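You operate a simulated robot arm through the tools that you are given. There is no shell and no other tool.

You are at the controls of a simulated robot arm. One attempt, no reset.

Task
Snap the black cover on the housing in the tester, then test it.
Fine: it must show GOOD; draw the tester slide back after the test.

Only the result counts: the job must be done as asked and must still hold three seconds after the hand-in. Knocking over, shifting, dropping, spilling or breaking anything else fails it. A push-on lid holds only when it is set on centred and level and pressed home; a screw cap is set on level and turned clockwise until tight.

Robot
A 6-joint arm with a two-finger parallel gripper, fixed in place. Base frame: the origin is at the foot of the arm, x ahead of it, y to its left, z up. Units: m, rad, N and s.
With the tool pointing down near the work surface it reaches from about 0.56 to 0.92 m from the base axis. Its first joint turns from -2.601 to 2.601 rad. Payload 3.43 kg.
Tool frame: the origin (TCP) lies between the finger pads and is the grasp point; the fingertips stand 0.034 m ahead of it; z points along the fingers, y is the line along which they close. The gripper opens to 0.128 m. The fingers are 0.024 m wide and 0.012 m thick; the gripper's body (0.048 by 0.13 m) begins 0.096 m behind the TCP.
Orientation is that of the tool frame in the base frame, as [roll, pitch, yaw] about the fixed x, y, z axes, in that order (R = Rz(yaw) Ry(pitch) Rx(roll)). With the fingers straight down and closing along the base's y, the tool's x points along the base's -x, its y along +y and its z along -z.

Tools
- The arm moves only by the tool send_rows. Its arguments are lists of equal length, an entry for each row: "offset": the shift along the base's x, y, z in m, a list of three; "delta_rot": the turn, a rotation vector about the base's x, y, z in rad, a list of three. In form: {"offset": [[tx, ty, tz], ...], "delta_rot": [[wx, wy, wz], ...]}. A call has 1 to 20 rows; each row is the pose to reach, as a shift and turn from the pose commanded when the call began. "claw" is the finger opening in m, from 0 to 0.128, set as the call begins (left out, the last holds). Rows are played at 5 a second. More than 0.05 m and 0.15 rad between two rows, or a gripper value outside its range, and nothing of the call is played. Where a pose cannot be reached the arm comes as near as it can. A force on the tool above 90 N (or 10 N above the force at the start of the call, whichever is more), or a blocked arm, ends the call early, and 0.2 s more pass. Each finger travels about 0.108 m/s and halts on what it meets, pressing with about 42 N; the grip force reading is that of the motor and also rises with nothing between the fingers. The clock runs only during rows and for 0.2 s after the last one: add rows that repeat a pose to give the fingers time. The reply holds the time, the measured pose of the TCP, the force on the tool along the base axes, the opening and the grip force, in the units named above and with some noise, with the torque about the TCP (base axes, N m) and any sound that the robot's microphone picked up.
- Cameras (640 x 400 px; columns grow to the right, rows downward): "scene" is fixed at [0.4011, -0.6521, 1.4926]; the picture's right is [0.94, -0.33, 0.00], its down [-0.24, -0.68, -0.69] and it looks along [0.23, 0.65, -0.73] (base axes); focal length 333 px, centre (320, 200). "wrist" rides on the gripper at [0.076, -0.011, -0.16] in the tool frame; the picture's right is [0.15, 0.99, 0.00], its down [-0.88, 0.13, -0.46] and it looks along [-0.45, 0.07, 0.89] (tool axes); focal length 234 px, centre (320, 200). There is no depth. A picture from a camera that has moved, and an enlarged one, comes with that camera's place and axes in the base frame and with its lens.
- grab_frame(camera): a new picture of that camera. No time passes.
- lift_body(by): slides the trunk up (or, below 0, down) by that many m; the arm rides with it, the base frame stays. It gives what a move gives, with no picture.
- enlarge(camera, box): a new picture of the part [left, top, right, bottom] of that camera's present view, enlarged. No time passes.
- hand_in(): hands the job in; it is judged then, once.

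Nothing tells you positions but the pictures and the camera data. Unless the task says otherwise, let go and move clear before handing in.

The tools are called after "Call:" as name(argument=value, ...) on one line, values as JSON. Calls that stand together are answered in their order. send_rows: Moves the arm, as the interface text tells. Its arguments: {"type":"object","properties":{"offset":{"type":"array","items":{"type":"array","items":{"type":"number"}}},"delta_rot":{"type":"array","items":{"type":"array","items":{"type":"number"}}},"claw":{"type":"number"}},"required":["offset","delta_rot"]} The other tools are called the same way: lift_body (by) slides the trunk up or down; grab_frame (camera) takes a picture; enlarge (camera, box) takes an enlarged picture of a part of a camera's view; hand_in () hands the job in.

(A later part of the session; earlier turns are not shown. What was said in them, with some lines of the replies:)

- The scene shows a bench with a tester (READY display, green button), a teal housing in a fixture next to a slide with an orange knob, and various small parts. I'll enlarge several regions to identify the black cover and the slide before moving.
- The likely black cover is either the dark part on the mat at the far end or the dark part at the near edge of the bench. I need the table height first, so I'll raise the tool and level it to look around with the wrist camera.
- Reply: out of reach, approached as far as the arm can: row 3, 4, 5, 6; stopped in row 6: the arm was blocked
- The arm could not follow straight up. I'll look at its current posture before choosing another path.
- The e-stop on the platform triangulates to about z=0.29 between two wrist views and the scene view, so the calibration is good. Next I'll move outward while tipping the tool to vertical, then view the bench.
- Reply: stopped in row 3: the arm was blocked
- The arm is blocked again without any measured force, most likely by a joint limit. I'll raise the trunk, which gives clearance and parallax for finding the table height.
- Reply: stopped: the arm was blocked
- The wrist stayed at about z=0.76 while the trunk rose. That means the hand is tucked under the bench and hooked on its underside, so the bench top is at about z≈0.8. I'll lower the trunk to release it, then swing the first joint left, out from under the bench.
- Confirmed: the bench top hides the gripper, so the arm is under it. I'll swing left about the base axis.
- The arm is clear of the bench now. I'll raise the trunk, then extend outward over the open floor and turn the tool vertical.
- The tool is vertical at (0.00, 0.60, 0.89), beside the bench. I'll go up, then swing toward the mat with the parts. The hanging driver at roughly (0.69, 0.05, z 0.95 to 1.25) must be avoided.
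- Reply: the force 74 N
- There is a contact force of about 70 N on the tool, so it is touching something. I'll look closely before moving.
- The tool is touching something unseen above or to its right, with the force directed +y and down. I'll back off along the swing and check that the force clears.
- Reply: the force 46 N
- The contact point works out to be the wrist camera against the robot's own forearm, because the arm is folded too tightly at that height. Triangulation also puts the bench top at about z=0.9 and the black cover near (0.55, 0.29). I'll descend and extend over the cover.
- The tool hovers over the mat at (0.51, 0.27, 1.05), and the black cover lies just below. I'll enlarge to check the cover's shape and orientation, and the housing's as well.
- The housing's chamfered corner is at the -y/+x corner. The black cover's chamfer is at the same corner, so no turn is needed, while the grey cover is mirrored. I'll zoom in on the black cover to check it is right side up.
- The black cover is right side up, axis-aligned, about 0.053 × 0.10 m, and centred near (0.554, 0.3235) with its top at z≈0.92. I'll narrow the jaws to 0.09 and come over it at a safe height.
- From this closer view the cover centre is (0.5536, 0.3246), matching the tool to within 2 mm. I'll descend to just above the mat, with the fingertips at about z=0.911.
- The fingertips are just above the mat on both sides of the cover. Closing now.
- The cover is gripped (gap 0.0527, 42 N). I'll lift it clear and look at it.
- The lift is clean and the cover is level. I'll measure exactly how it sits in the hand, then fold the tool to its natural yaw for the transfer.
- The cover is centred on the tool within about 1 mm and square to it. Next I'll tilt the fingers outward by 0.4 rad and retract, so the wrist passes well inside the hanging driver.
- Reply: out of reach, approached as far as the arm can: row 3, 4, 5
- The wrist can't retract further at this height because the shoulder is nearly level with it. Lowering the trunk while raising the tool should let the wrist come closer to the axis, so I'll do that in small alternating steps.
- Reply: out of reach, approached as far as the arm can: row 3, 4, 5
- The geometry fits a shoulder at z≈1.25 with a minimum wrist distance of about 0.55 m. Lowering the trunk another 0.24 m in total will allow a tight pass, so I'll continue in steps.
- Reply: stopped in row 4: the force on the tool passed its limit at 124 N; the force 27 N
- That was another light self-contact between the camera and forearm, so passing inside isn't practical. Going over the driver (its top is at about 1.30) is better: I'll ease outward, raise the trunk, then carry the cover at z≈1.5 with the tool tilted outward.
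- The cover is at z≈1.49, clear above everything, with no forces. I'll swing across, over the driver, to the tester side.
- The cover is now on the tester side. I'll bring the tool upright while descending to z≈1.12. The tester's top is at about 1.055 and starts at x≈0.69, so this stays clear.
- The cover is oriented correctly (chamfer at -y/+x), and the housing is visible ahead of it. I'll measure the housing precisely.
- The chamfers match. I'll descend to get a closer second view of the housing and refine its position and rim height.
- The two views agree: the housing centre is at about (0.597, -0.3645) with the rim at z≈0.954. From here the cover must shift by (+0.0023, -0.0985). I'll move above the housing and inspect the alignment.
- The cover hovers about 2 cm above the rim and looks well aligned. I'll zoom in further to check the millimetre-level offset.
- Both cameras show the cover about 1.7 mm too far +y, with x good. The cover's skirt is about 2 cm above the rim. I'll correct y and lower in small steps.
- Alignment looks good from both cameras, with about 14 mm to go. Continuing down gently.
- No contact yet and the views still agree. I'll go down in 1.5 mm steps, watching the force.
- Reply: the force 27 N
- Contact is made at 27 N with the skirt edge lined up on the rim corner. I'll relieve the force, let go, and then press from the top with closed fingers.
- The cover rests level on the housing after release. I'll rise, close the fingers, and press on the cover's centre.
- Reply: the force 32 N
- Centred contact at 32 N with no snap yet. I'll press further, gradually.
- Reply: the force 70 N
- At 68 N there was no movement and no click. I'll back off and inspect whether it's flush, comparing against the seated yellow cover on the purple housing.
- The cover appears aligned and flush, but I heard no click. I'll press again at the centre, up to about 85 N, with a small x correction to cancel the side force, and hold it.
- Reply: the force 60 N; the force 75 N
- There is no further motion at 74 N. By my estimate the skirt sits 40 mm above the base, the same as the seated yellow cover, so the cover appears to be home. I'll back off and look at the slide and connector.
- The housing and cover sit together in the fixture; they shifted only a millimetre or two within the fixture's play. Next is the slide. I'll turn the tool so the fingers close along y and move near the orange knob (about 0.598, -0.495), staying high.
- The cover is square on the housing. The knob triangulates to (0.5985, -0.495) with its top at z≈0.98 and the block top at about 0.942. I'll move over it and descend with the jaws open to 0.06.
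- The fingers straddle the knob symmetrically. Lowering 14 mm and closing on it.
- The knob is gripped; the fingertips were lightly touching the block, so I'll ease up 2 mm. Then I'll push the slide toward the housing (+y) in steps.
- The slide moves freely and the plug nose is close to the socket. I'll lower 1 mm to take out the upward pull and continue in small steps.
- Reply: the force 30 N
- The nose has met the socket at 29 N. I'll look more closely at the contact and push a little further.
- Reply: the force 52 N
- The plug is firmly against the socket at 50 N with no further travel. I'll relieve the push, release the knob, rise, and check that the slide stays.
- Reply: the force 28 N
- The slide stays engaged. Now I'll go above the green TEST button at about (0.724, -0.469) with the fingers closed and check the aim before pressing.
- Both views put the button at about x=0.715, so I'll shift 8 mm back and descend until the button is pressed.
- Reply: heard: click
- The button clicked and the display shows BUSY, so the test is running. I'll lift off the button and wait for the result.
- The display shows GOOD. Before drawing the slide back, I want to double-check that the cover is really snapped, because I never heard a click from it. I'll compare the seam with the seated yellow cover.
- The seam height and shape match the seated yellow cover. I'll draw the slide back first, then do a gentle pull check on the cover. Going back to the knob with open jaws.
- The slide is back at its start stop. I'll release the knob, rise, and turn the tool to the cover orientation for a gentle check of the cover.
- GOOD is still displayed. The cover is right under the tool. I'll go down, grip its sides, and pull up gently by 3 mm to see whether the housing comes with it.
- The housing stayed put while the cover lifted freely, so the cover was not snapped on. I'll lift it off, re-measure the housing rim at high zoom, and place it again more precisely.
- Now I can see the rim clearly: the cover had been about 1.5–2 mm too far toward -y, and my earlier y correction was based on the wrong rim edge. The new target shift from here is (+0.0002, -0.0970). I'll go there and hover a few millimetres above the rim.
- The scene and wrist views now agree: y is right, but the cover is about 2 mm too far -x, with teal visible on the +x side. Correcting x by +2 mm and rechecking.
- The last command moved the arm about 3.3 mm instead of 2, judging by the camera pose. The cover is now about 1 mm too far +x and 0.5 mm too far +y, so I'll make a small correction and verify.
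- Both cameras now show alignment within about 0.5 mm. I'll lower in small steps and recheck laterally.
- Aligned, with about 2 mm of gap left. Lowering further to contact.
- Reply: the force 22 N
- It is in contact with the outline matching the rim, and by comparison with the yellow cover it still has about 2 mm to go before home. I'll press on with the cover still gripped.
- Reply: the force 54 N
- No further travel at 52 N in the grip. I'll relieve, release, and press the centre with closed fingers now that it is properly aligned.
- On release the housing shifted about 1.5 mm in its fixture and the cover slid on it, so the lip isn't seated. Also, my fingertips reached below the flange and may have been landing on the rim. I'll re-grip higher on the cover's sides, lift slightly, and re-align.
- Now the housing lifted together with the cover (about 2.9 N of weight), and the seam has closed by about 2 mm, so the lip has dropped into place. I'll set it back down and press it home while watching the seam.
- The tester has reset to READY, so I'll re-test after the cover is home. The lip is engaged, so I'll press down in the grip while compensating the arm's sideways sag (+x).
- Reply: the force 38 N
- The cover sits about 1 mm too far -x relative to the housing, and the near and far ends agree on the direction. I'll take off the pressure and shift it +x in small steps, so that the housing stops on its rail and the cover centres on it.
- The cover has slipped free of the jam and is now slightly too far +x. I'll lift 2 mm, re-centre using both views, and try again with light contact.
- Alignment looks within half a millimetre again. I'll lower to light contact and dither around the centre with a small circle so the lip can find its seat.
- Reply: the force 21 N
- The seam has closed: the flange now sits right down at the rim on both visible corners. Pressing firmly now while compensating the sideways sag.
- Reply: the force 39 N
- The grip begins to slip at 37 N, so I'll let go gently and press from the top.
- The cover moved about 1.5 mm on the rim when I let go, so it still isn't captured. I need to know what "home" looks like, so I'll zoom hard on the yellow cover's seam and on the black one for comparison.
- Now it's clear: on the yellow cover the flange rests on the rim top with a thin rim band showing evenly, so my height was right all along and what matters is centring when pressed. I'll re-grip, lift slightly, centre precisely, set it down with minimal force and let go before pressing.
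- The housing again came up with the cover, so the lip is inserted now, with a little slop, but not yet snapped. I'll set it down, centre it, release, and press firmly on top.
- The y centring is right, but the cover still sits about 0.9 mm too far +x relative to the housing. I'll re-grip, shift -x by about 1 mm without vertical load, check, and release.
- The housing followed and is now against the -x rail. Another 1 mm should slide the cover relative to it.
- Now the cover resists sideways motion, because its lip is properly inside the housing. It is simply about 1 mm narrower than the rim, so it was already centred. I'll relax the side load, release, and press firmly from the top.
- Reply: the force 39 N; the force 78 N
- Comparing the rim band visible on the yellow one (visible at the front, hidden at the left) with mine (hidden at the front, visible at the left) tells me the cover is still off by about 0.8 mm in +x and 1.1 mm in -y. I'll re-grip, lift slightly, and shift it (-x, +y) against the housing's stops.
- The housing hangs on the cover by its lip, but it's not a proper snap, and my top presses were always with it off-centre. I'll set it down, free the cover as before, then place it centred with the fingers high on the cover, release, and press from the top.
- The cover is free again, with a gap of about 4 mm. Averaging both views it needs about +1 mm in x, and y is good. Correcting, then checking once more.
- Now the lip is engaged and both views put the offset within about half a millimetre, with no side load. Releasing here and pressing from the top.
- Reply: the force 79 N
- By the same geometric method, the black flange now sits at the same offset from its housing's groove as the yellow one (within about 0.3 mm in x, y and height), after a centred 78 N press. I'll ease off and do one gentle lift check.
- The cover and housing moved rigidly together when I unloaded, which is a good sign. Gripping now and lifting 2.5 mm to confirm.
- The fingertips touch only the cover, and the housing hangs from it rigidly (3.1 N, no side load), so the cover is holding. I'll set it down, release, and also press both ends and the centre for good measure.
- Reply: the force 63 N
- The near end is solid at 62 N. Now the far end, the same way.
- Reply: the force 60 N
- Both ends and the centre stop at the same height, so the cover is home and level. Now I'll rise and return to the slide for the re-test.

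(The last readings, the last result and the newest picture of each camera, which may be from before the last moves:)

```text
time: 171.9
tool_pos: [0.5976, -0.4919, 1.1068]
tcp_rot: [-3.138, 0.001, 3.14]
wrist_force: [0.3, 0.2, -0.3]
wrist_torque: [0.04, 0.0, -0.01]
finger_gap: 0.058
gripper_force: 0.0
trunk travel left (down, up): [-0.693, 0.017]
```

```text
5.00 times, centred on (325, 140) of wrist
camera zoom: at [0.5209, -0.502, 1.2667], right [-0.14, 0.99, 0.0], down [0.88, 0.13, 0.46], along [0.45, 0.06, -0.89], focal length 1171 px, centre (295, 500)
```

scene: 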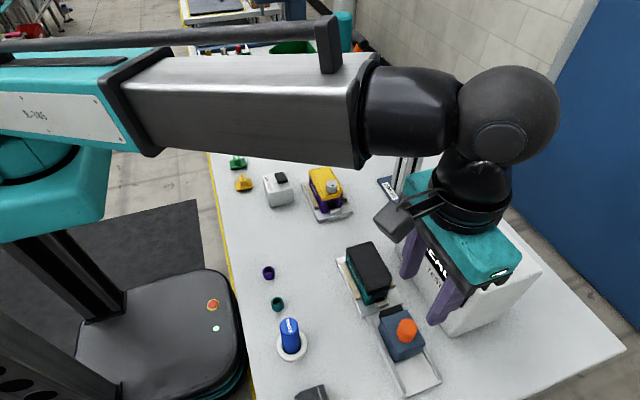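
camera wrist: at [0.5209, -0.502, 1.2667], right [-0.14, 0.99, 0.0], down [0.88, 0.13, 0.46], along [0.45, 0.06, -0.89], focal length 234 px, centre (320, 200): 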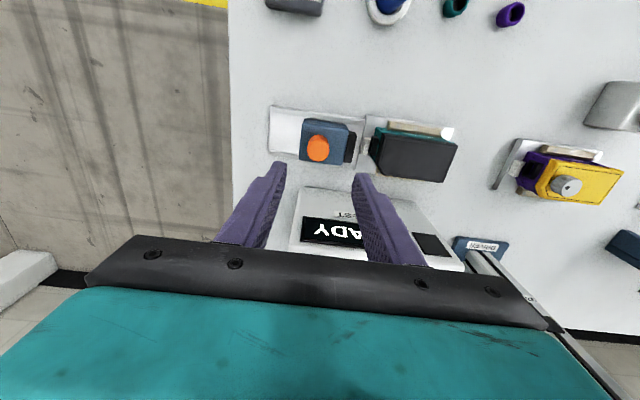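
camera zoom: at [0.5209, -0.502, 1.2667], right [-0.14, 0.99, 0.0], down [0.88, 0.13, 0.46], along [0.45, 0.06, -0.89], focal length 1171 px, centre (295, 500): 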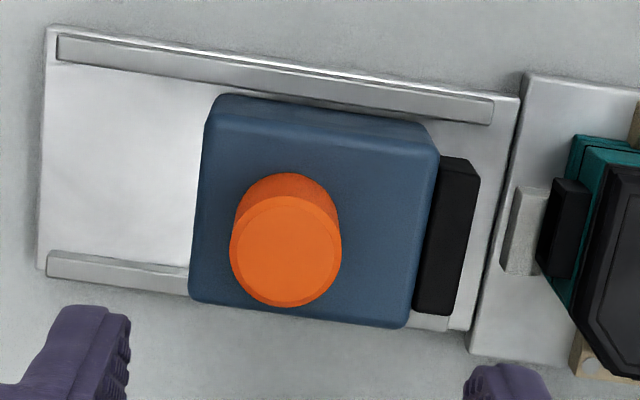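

The black cover now looks just like the seated yellow one. The knob is at (0.5987, -0.493). Descending, gripping it, and pushing the slide in.

Call:
send_rows(offset=[[0.0005, -0.001, -0.04], [0.0005, -0.001, -0.08], [0.0005, -0.001, -0.105], [0.0005, -0.001, -0.1175], [0.0005, -0.001, -0.1175]], delta_rot=[[0, 0, 0], [0, 0, 0], [0, 0, 0], [0, 0, 0], [0, 0, 0]])

Call:
send_rows(offset=[[0, 0, 0], [0, 0, 0], [0, 0, 0], [0, 0, 0]], delta_rot=[[0, 0, 0], [0, 0, 0], [0, 0, 0], [0, 0, 0]], claw=0.01)

Call:
send_rows(offset=[[0, 0.005, 0], [0, 0.01, 0], [0, 0.015, 0], [0, 0.019, 0], [0, 0.022, 0], [0, 0.025, 0], [0, 0.027, 0], [0, 0.027, 0]], delta_rot=[[0, 0, 0], [0, 0, 0], [0, 0, 0], [0, 0, 0], [0, 0, 0], [0, 0, 0], [0, 0, 0], [0, 0, 0]])

Call:
enlarge(camera="wrist", box=[240, 100, 440, 250])

```text
time: 173.1
tool_pos: [0.5979, -0.4943, 0.9879]
tcp_rot: [-3.14, 0.001, 3.141]
wrist_force: [-0.2, -0.5, -0.1]
wrist_torque: [-0.02, -0.02, -0.04]
finger_gap: 0.058
gripper_force: 0.1
trunk travel left (down, up): [-0.693, 0.017]
```

```text
time: 174.1
tool_pos: [0.5993, -0.4947, 0.9882]
tcp_rot: [-3.138, -0.001, 3.141]
wrist_force: [0.2, -2.0, -0.5]
wrist_torque: [0.66, -0.06, -0.07]
finger_gap: 0.0273
gripper_force: 45.3
trunk travel left (down, up): [-0.693, 0.017]
```

```text
time: 175.9
tool_pos: [0.5982, -0.4709, 0.9887]
tcp_rot: [-3.135, 0.001, 3.138]
wrist_force: [-8.2, -22.6, -4.2]
wrist_torque: [0.27, 0.27, -0.03]
finger_gap: 0.0274
gripper_force: 44.9
trunk travel left (down, up): [-0.693, 0.017]
```

```text
2.67 times, centred on (340, 175) of wrist
camera zoom: at [0.5209, -0.4803, 1.1491], right [-0.14, 0.99, -0.01], down [0.88, 0.13, 0.45], along [0.45, 0.06, -0.89], focal length 624 px, centre (267, 267)
```

zoom: 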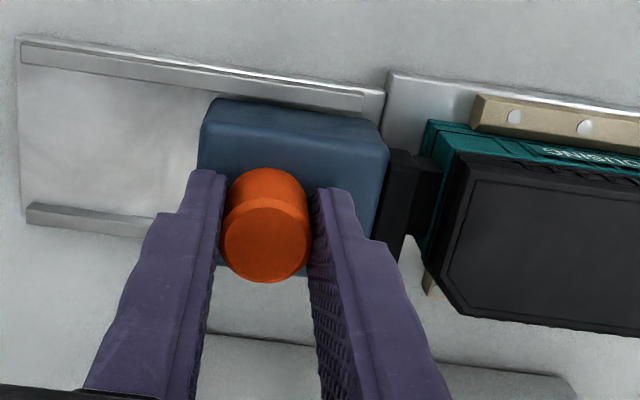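

The plug is engaged at the same point as before. I'll relax, release, rise, and go to the TEST button.

Call:
send_rows(offset=[[0, -0.001, 0], [0, -0.0022, 0], [0, -0.0022, 0]], delta_rot=[[0, 0, 0], [0, 0, 0], [0, 0, 0]])

Call:
send_rows(offset=[[0, 0, 0], [0, 0, 0], [0, 0, 0], [0, 0, 0.03], [0, 0, 0.07], [0, 0, 0.11], [0, 0, 0.15], [0, 0, 0.16]], delta_rot=[[0, 0, 0], [0, 0, 0], [0, 0, 0], [0, 0, 0], [0, 0, 0], [0, 0, 0], [0, 0, 0], [0, 0, 0]], claw=0.056)

Call:
send_rows(offset=[[0.03, 0, 0], [0.06, 0, 0], [0.09, 0, 0], [0.117, 0.001, 0], [0.117, 0.001, 0], [0.117, 0.001, 0]], delta_rot=[[0, 0, 0], [0, 0, 0], [0, 0, 0], [0, 0, 0], [0, 0, 0], [0, 0, 0]], claw=0.0)

Call:
enlarge(camera="scene", box=[400, 180, 560, 300])

Call:
enlarge(camera="scene", box=[340, 235, 440, 335])

```text
time: 176.7
tool_pos: [0.5983, -0.4725, 0.9892]
tcp_rot: [-3.137, -0.003, -3.141]
wrist_force: [-7.9, -18.5, -3.2]
wrist_torque: [0.23, -0.01, -0.18]
finger_gap: 0.0272
gripper_force: 44.8
trunk travel left (down, up): [-0.693, 0.017]
```

```text
time: 178.5
tool_pos: [0.599, -0.4697, 1.1494]
tcp_rot: [-3.138, 0.0, -3.141]
wrist_force: [0.6, -0.1, -0.4]
wrist_torque: [-0.04, -0.04, 0.02]
finger_gap: 0.0559
gripper_force: 0.0
trunk travel left (down, up): [-0.693, 0.017]
```

```text
time: 179.9
tool_pos: [0.7181, -0.4658, 1.1485]
tcp_rot: [-3.137, 0.001, 3.141]
wrist_force: [-1.0, -0.2, -0.4]
wrist_torque: [0.01, -0.03, 0.0]
finger_gap: 0.0001
gripper_force: 33.0
trunk travel left (down, up): [-0.693, 0.017]
```

```text
3.33 times, centred on (480, 240) of scene
camera zoom: at [0.4011, -0.6521, 1.4926], right [0.94, -0.33, 0.0], down [-0.24, -0.68, -0.69], along [0.23, 0.65, -0.73], focal length 1110 px, centre (-213, 67)
```

zoom: 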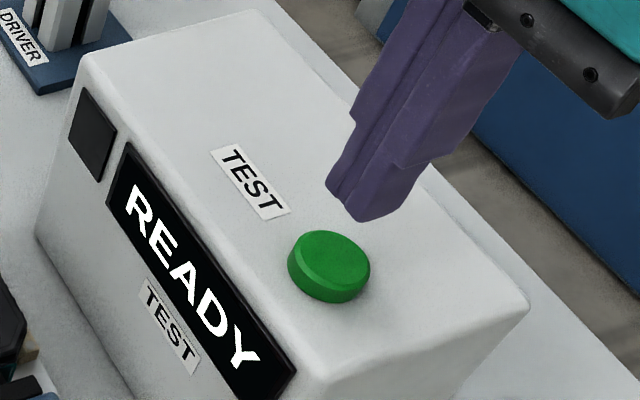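

```text
4.00 times, centred on (390, 285) of scene
camera zoom: at [0.4011, -0.6521, 1.4926], right [0.94, -0.33, 0.0], down [-0.24, -0.68, -0.69], along [0.23, 0.65, -0.73], focal length 1332 px, centre (40, -140)
```

zoom: 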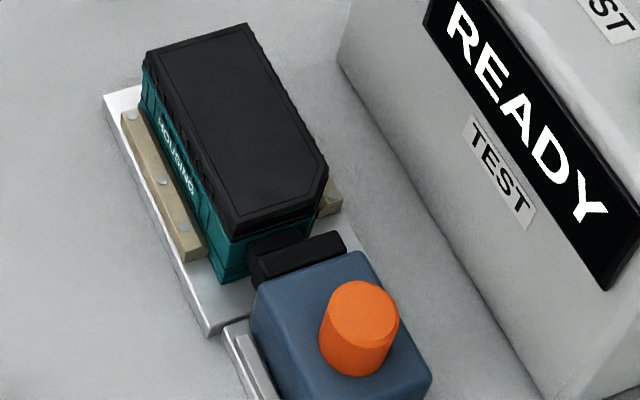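

Call:
send_rows(offset=[[-0.003, -0.004, 0], [-0.003, -0.004, -0.02], [-0.003, -0.004, -0.037], [-0.003, -0.004, -0.041], [-0.003, -0.004, -0.045], [-0.003, -0.004, -0.047]], delta_rot=[[0, 0, 0], [0, 0, 0], [0, 0, 0], [0, 0, 0], [0, 0, 0], [0, 0, 0]])

Call:
send_rows(offset=[[0, 0, 0.01], [0, 0, 0.03], [0, 0, 0.05], [0, 0, 0.05], [0, 0, 0.05], [0, 0, 0.05], [0, 0, 0.05], [0, 0, 0.05], [0, 0, 0.05], [0, 0, 0.05]], delta_rot=[[0, 0, 0], [0, 0, 0], [0, 0, 0], [0, 0, 0], [0, 0, 0], [0, 0, 0], [0, 0, 0], [0, 0, 0], [0, 0, 0], [0, 0, 0]])

Call:
enlarge(camera="scene", box=[400, 180, 560, 300])

```text
time: 181.3
tool_pos: [0.7148, -0.4698, 1.104]
tcp_rot: [-3.136, 0.004, -3.14]
wrist_force: [2.1, 0.5, 13.3]
wrist_torque: [0.02, -0.04, -0.02]
finger_gap: 0.0002
gripper_force: 32.6
trunk travel left (down, up): [-0.693, 0.017]
heard: click
```

```text
time: 183.5
tool_pos: [0.7136, -0.4726, 1.1523]
tcp_rot: [-3.139, 0.0, -3.141]
wrist_force: [-0.9, 0.8, 0.0]
wrist_torque: [0.02, -0.01, 0.0]
finger_gap: 0.0001
gripper_force: 32.8
trunk travel left (down, up): [-0.693, 0.017]
```

```text
3.33 times, centred on (480, 240) of scene
camera zoom: at [0.4011, -0.6521, 1.4926], right [0.94, -0.33, 0.0], down [-0.24, -0.68, -0.69], along [0.23, 0.65, -0.73], focal length 1110 px, centre (-213, 67)
```

zoom: 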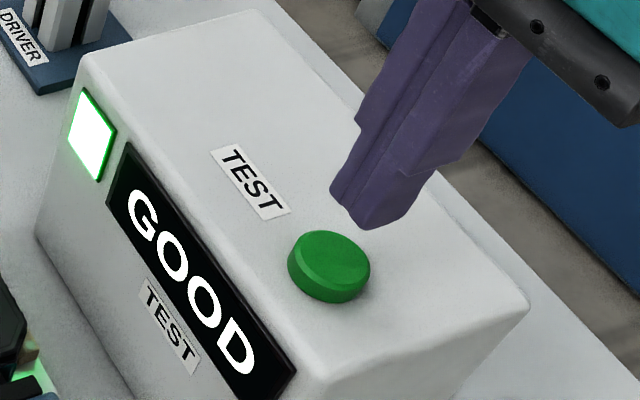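

GOOD again. Now I'll draw the slide back: return to the knob, grip, and pull.

Call:
send_rows(offset=[[-0.04, 0, 0], [-0.08, 0.0005, 0], [-0.116, 0.0005, 0], [-0.116, 0.0005, -0.04], [-0.116, 0.0005, -0.08], [-0.116, 0.0005, -0.12], [-0.116, 0.0005, -0.14], [-0.116, 0.0005, -0.14]], delta_rot=[[0, 0, 0], [0, 0, 0], [0, 0, 0], [0, 0, 0], [0, 0, 0], [0, 0, 0], [0, 0, 0], [0, 0, 0]], claw=0.056)

Call:
enlarge(camera="wrist", box=[220, 100, 420, 250])

```text
time: 185.3
tool_pos: [0.5979, -0.4705, 1.0132]
tcp_rot: [-3.137, -0.001, -3.141]
wrist_force: [0.2, 0.0, 0.9]
wrist_torque: [0.0, -0.01, 0.01]
finger_gap: 0.0559
gripper_force: 0.1
trunk travel left (down, up): [-0.693, 0.017]
```

```text
2.67 times, centred on (320, 175) of wrist
camera zoom: at [0.5202, -0.4814, 1.1733], right [-0.15, 0.99, 0.0], down [0.88, 0.13, 0.46], along [0.45, 0.06, -0.89], focal length 624 px, centre (320, 267)
```

zoom: 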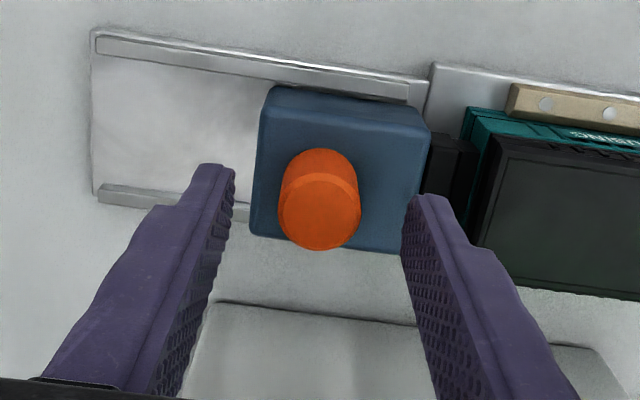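

Call:
send_rows(offset=[[0, 0, -0.012], [0, 0, -0.0235], [0, 0, -0.0235]], delta_rot=[[0, 0, 0], [0, 0, 0], [0, 0, 0]])

Call:
send_rows(offset=[[0, 0, 0], [0, 0, 0], [0, 0, 0], [0, 0, 0]], delta_rot=[[0, 0, 0], [0, 0, 0], [0, 0, 0], [0, 0, 0]], claw=0.01)

Call:
send_rows(offset=[[0, -0.003, 0], [0, -0.008, 0], [0, -0.013, 0], [0, -0.018, 0], [0, -0.023, 0], [0, -0.026, 0], [0, -0.026, 0]], delta_rot=[[0, 0, 0], [0, 0, 0], [0, 0, 0], [0, 0, 0], [0, 0, 0], [0, 0, 0], [0, 0, 0]])

Call:
enlarge(camera="wrist", box=[220, 80, 460, 250])

```text
time: 186.1
tool_pos: [0.5961, -0.4717, 0.9893]
tcp_rot: [-3.137, 0.001, -3.141]
wrist_force: [-0.5, -0.2, -0.8]
wrist_torque: [0.03, -0.02, 0.01]
finger_gap: 0.0559
gripper_force: 0.1
trunk travel left (down, up): [-0.693, 0.017]
```

```text
time: 187.1
tool_pos: [0.597, -0.4715, 0.9885]
tcp_rot: [-3.137, 0.001, 3.141]
wrist_force: [-0.5, -0.7, -1.1]
wrist_torque: [0.74, -0.06, -0.03]
finger_gap: 0.0271
gripper_force: 45.2
trunk travel left (down, up): [-0.693, 0.017]
```

```text
time: 188.7
tool_pos: [0.5976, -0.4954, 0.9897]
tcp_rot: [3.14, 0.001, -3.14]
wrist_force: [-2.1, 12.7, 0.4]
wrist_torque: [1.13, -0.04, -0.07]
finger_gap: 0.0273
gripper_force: 45.4
trunk travel left (down, up): [-0.693, 0.017]
```

```text
2.35 times, centred on (340, 165) of wrist
camera zoom: at [0.5198, -0.5056, 1.1492], right [-0.15, 0.99, 0.0], down [0.88, 0.13, 0.46], along [0.45, 0.07, -0.89], focal length 551 px, centre (273, 282)
```

zoom: 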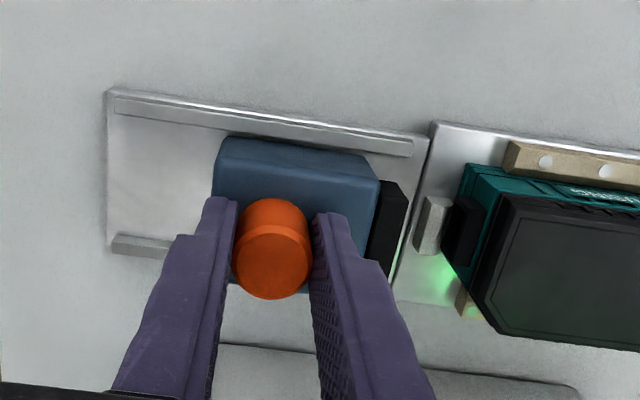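

The slide is fully back at its stop (12.7 N). I'll relax, release the knob, and move up clear.

Call:
send_rows(offset=[[0, 0.0012, 0], [0, 0.0015, 0], [0, 0.0015, 0]], delta_rot=[[0, 0, 0], [0, 0, 0], [0, 0, 0]])

Call:
send_rows(offset=[[0, 0, 0], [0, 0, 0], [0, 0, 0], [0, 0, 0.03], [0, 0, 0.07], [0, 0, 0.11], [0, 0, 0.15]], delta_rot=[[0, 0, 0], [0, 0, 0], [0, 0, 0], [0, 0, 0], [0, 0, 0], [0, 0, 0], [0, 0, 0]], claw=0.056)

Call:
send_rows(offset=[[-0.02, -0.02, 0], [-0.03, -0.05, 0], [-0.04, -0.08, 0]], delta_rot=[[0, 0, -0.05], [0, 0, -0.1], [0, 0, -0.15]])

Call:
grab_frame(camera="scene")

Call:
enlarge(camera="scene", box=[340, 235, 460, 335])

Call:
enlarge(camera="scene", box=[355, 280, 395, 305])

```text
time: 189.5
tool_pos: [0.5971, -0.4956, 0.9883]
tcp_rot: [-3.137, 0.0, -3.141]
wrist_force: [-3.0, 10.0, 1.3]
wrist_torque: [0.95, 0.1, 0.06]
finger_gap: 0.0272
gripper_force: 45.2
trunk travel left (down, up): [-0.693, 0.017]
```

```text
time: 191.1
tool_pos: [0.5971, -0.4956, 1.1387]
tcp_rot: [-3.138, 0.001, -3.141]
wrist_force: [0.0, -0.1, 0.4]
wrist_torque: [-0.02, 0.01, -0.01]
finger_gap: 0.0564
gripper_force: 0.0
trunk travel left (down, up): [-0.693, 0.017]
```

```text
time: 191.9
tool_pos: [0.5571, -0.5761, 1.1371]
tcp_rot: [-3.138, -0.001, 2.993]
wrist_force: [-0.9, 0.1, -0.9]
wrist_torque: [-0.04, -0.03, 0.03]
finger_gap: 0.0563
gripper_force: 0.0
trunk travel left (down, up): [-0.693, 0.017]
```

```text
taken
```

scene: 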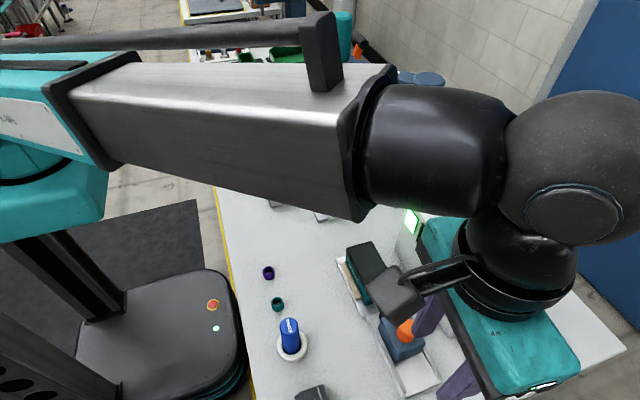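

```text
4.00 times, centred on (400, 285) of scene
camera zoom: at [0.4011, -0.6521, 1.4926], right [0.94, -0.33, 0.0], down [-0.24, -0.68, -0.69], along [0.23, 0.65, -0.73], focal length 1332 px, centre (0, -140)
```

zoom: 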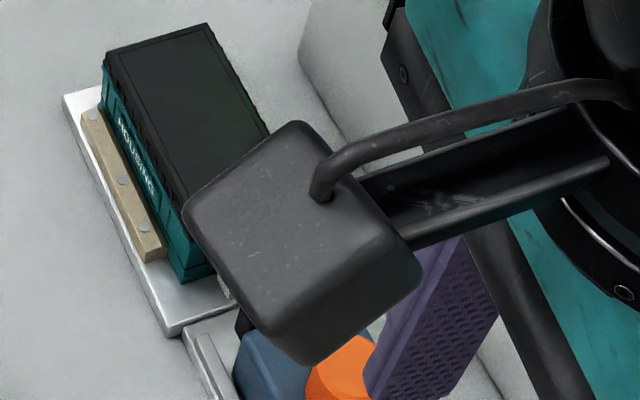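

```text
16.00 times, centred on (375, 292) of scene
camera zoom: at [0.4011, -0.6521, 1.4926], right [0.94, -0.33, 0.0], down [-0.24, -0.68, -0.69], along [0.23, 0.65, -0.73], focal length 5328 px, centre (-560, -1280)
```

zoom: 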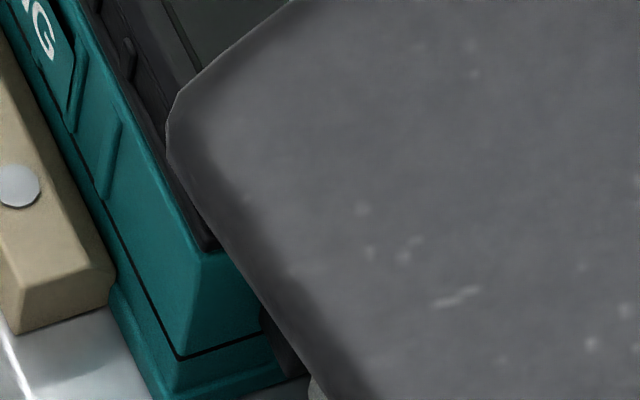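

Call:
grab_frame(camera="wrist")

Call:
enlarge(camera="wrist", box=[380, 80, 560, 210])

```text
taken
camera wrist: at [0.4777, -0.575, 1.2977], right [0.0, 1.0, 0.0], down [0.89, 0.0, 0.46], along [0.46, 0.0, -0.89], focal length 234 px, centre (320, 200)
```

wrist: 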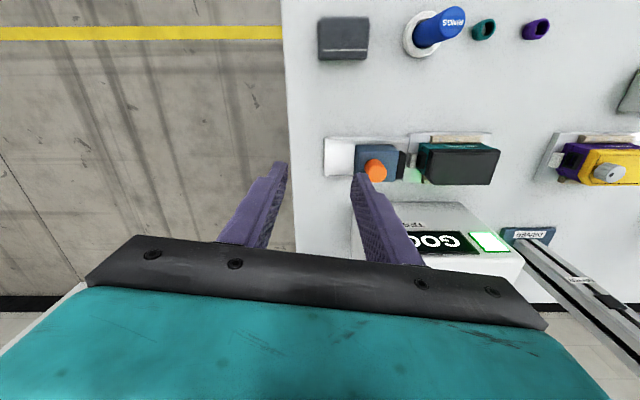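

```text
3.08 times, centred on (470, 145) of wrist
camera zoom: at [0.4777, -0.575, 1.2977], right [0.0, 1.0, 0.0], down [0.89, 0.0, 0.46], along [0.46, 0.0, -0.89], focal length 720 px, centre (-142, 369)
```

zoom: 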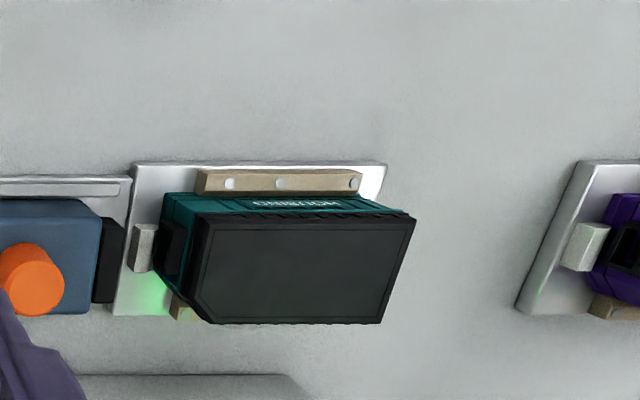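

The tester shows GOOD, the slide is drawn back, and the black cover sits square on the housing. It carried the housing in the lift check, though I never heard a click from it. The gripper is open and clear of everything, so I'm handing in.

Call:
hand_in()

```text
The job is handed in.
```

I put the black cover on the housing and ran the test. The tester shows GOOD and the slide is back at its stop. I'm not certain the cover is fully snapped, because I never heard a click from it.

- **Cover:** My first placement was about 1.5 mm off and came off in a pull check, so I took it off and set it again. It now sits level. It stopped at the same height when I pressed the centre (78 N) and both ends (about 60 N). In the last lift check the housing came up with it and did not separate. After an earlier placement that also lifted the housing, the cover still slid off sideways when I pushed it, so its hold against a sideways push is unproven.
- **Test:** The first test also read GOOD, but it was done while the cover was loose. Lifting the housing reset the tester to READY, so I tested again with the cover on and got GOOD.
- **Slide:** I drew it back to its starting stop after the second test.
- **Other things on the bench:** In the pictures, nothing was knocked over or moved. The housing shifted a millimetre or two within its fixture's play.

Before the bench work, the arm started hooked under the bench and I had to swing it out. The arm bumped itself lightly three times, but touched no parts on the bench while doing so.
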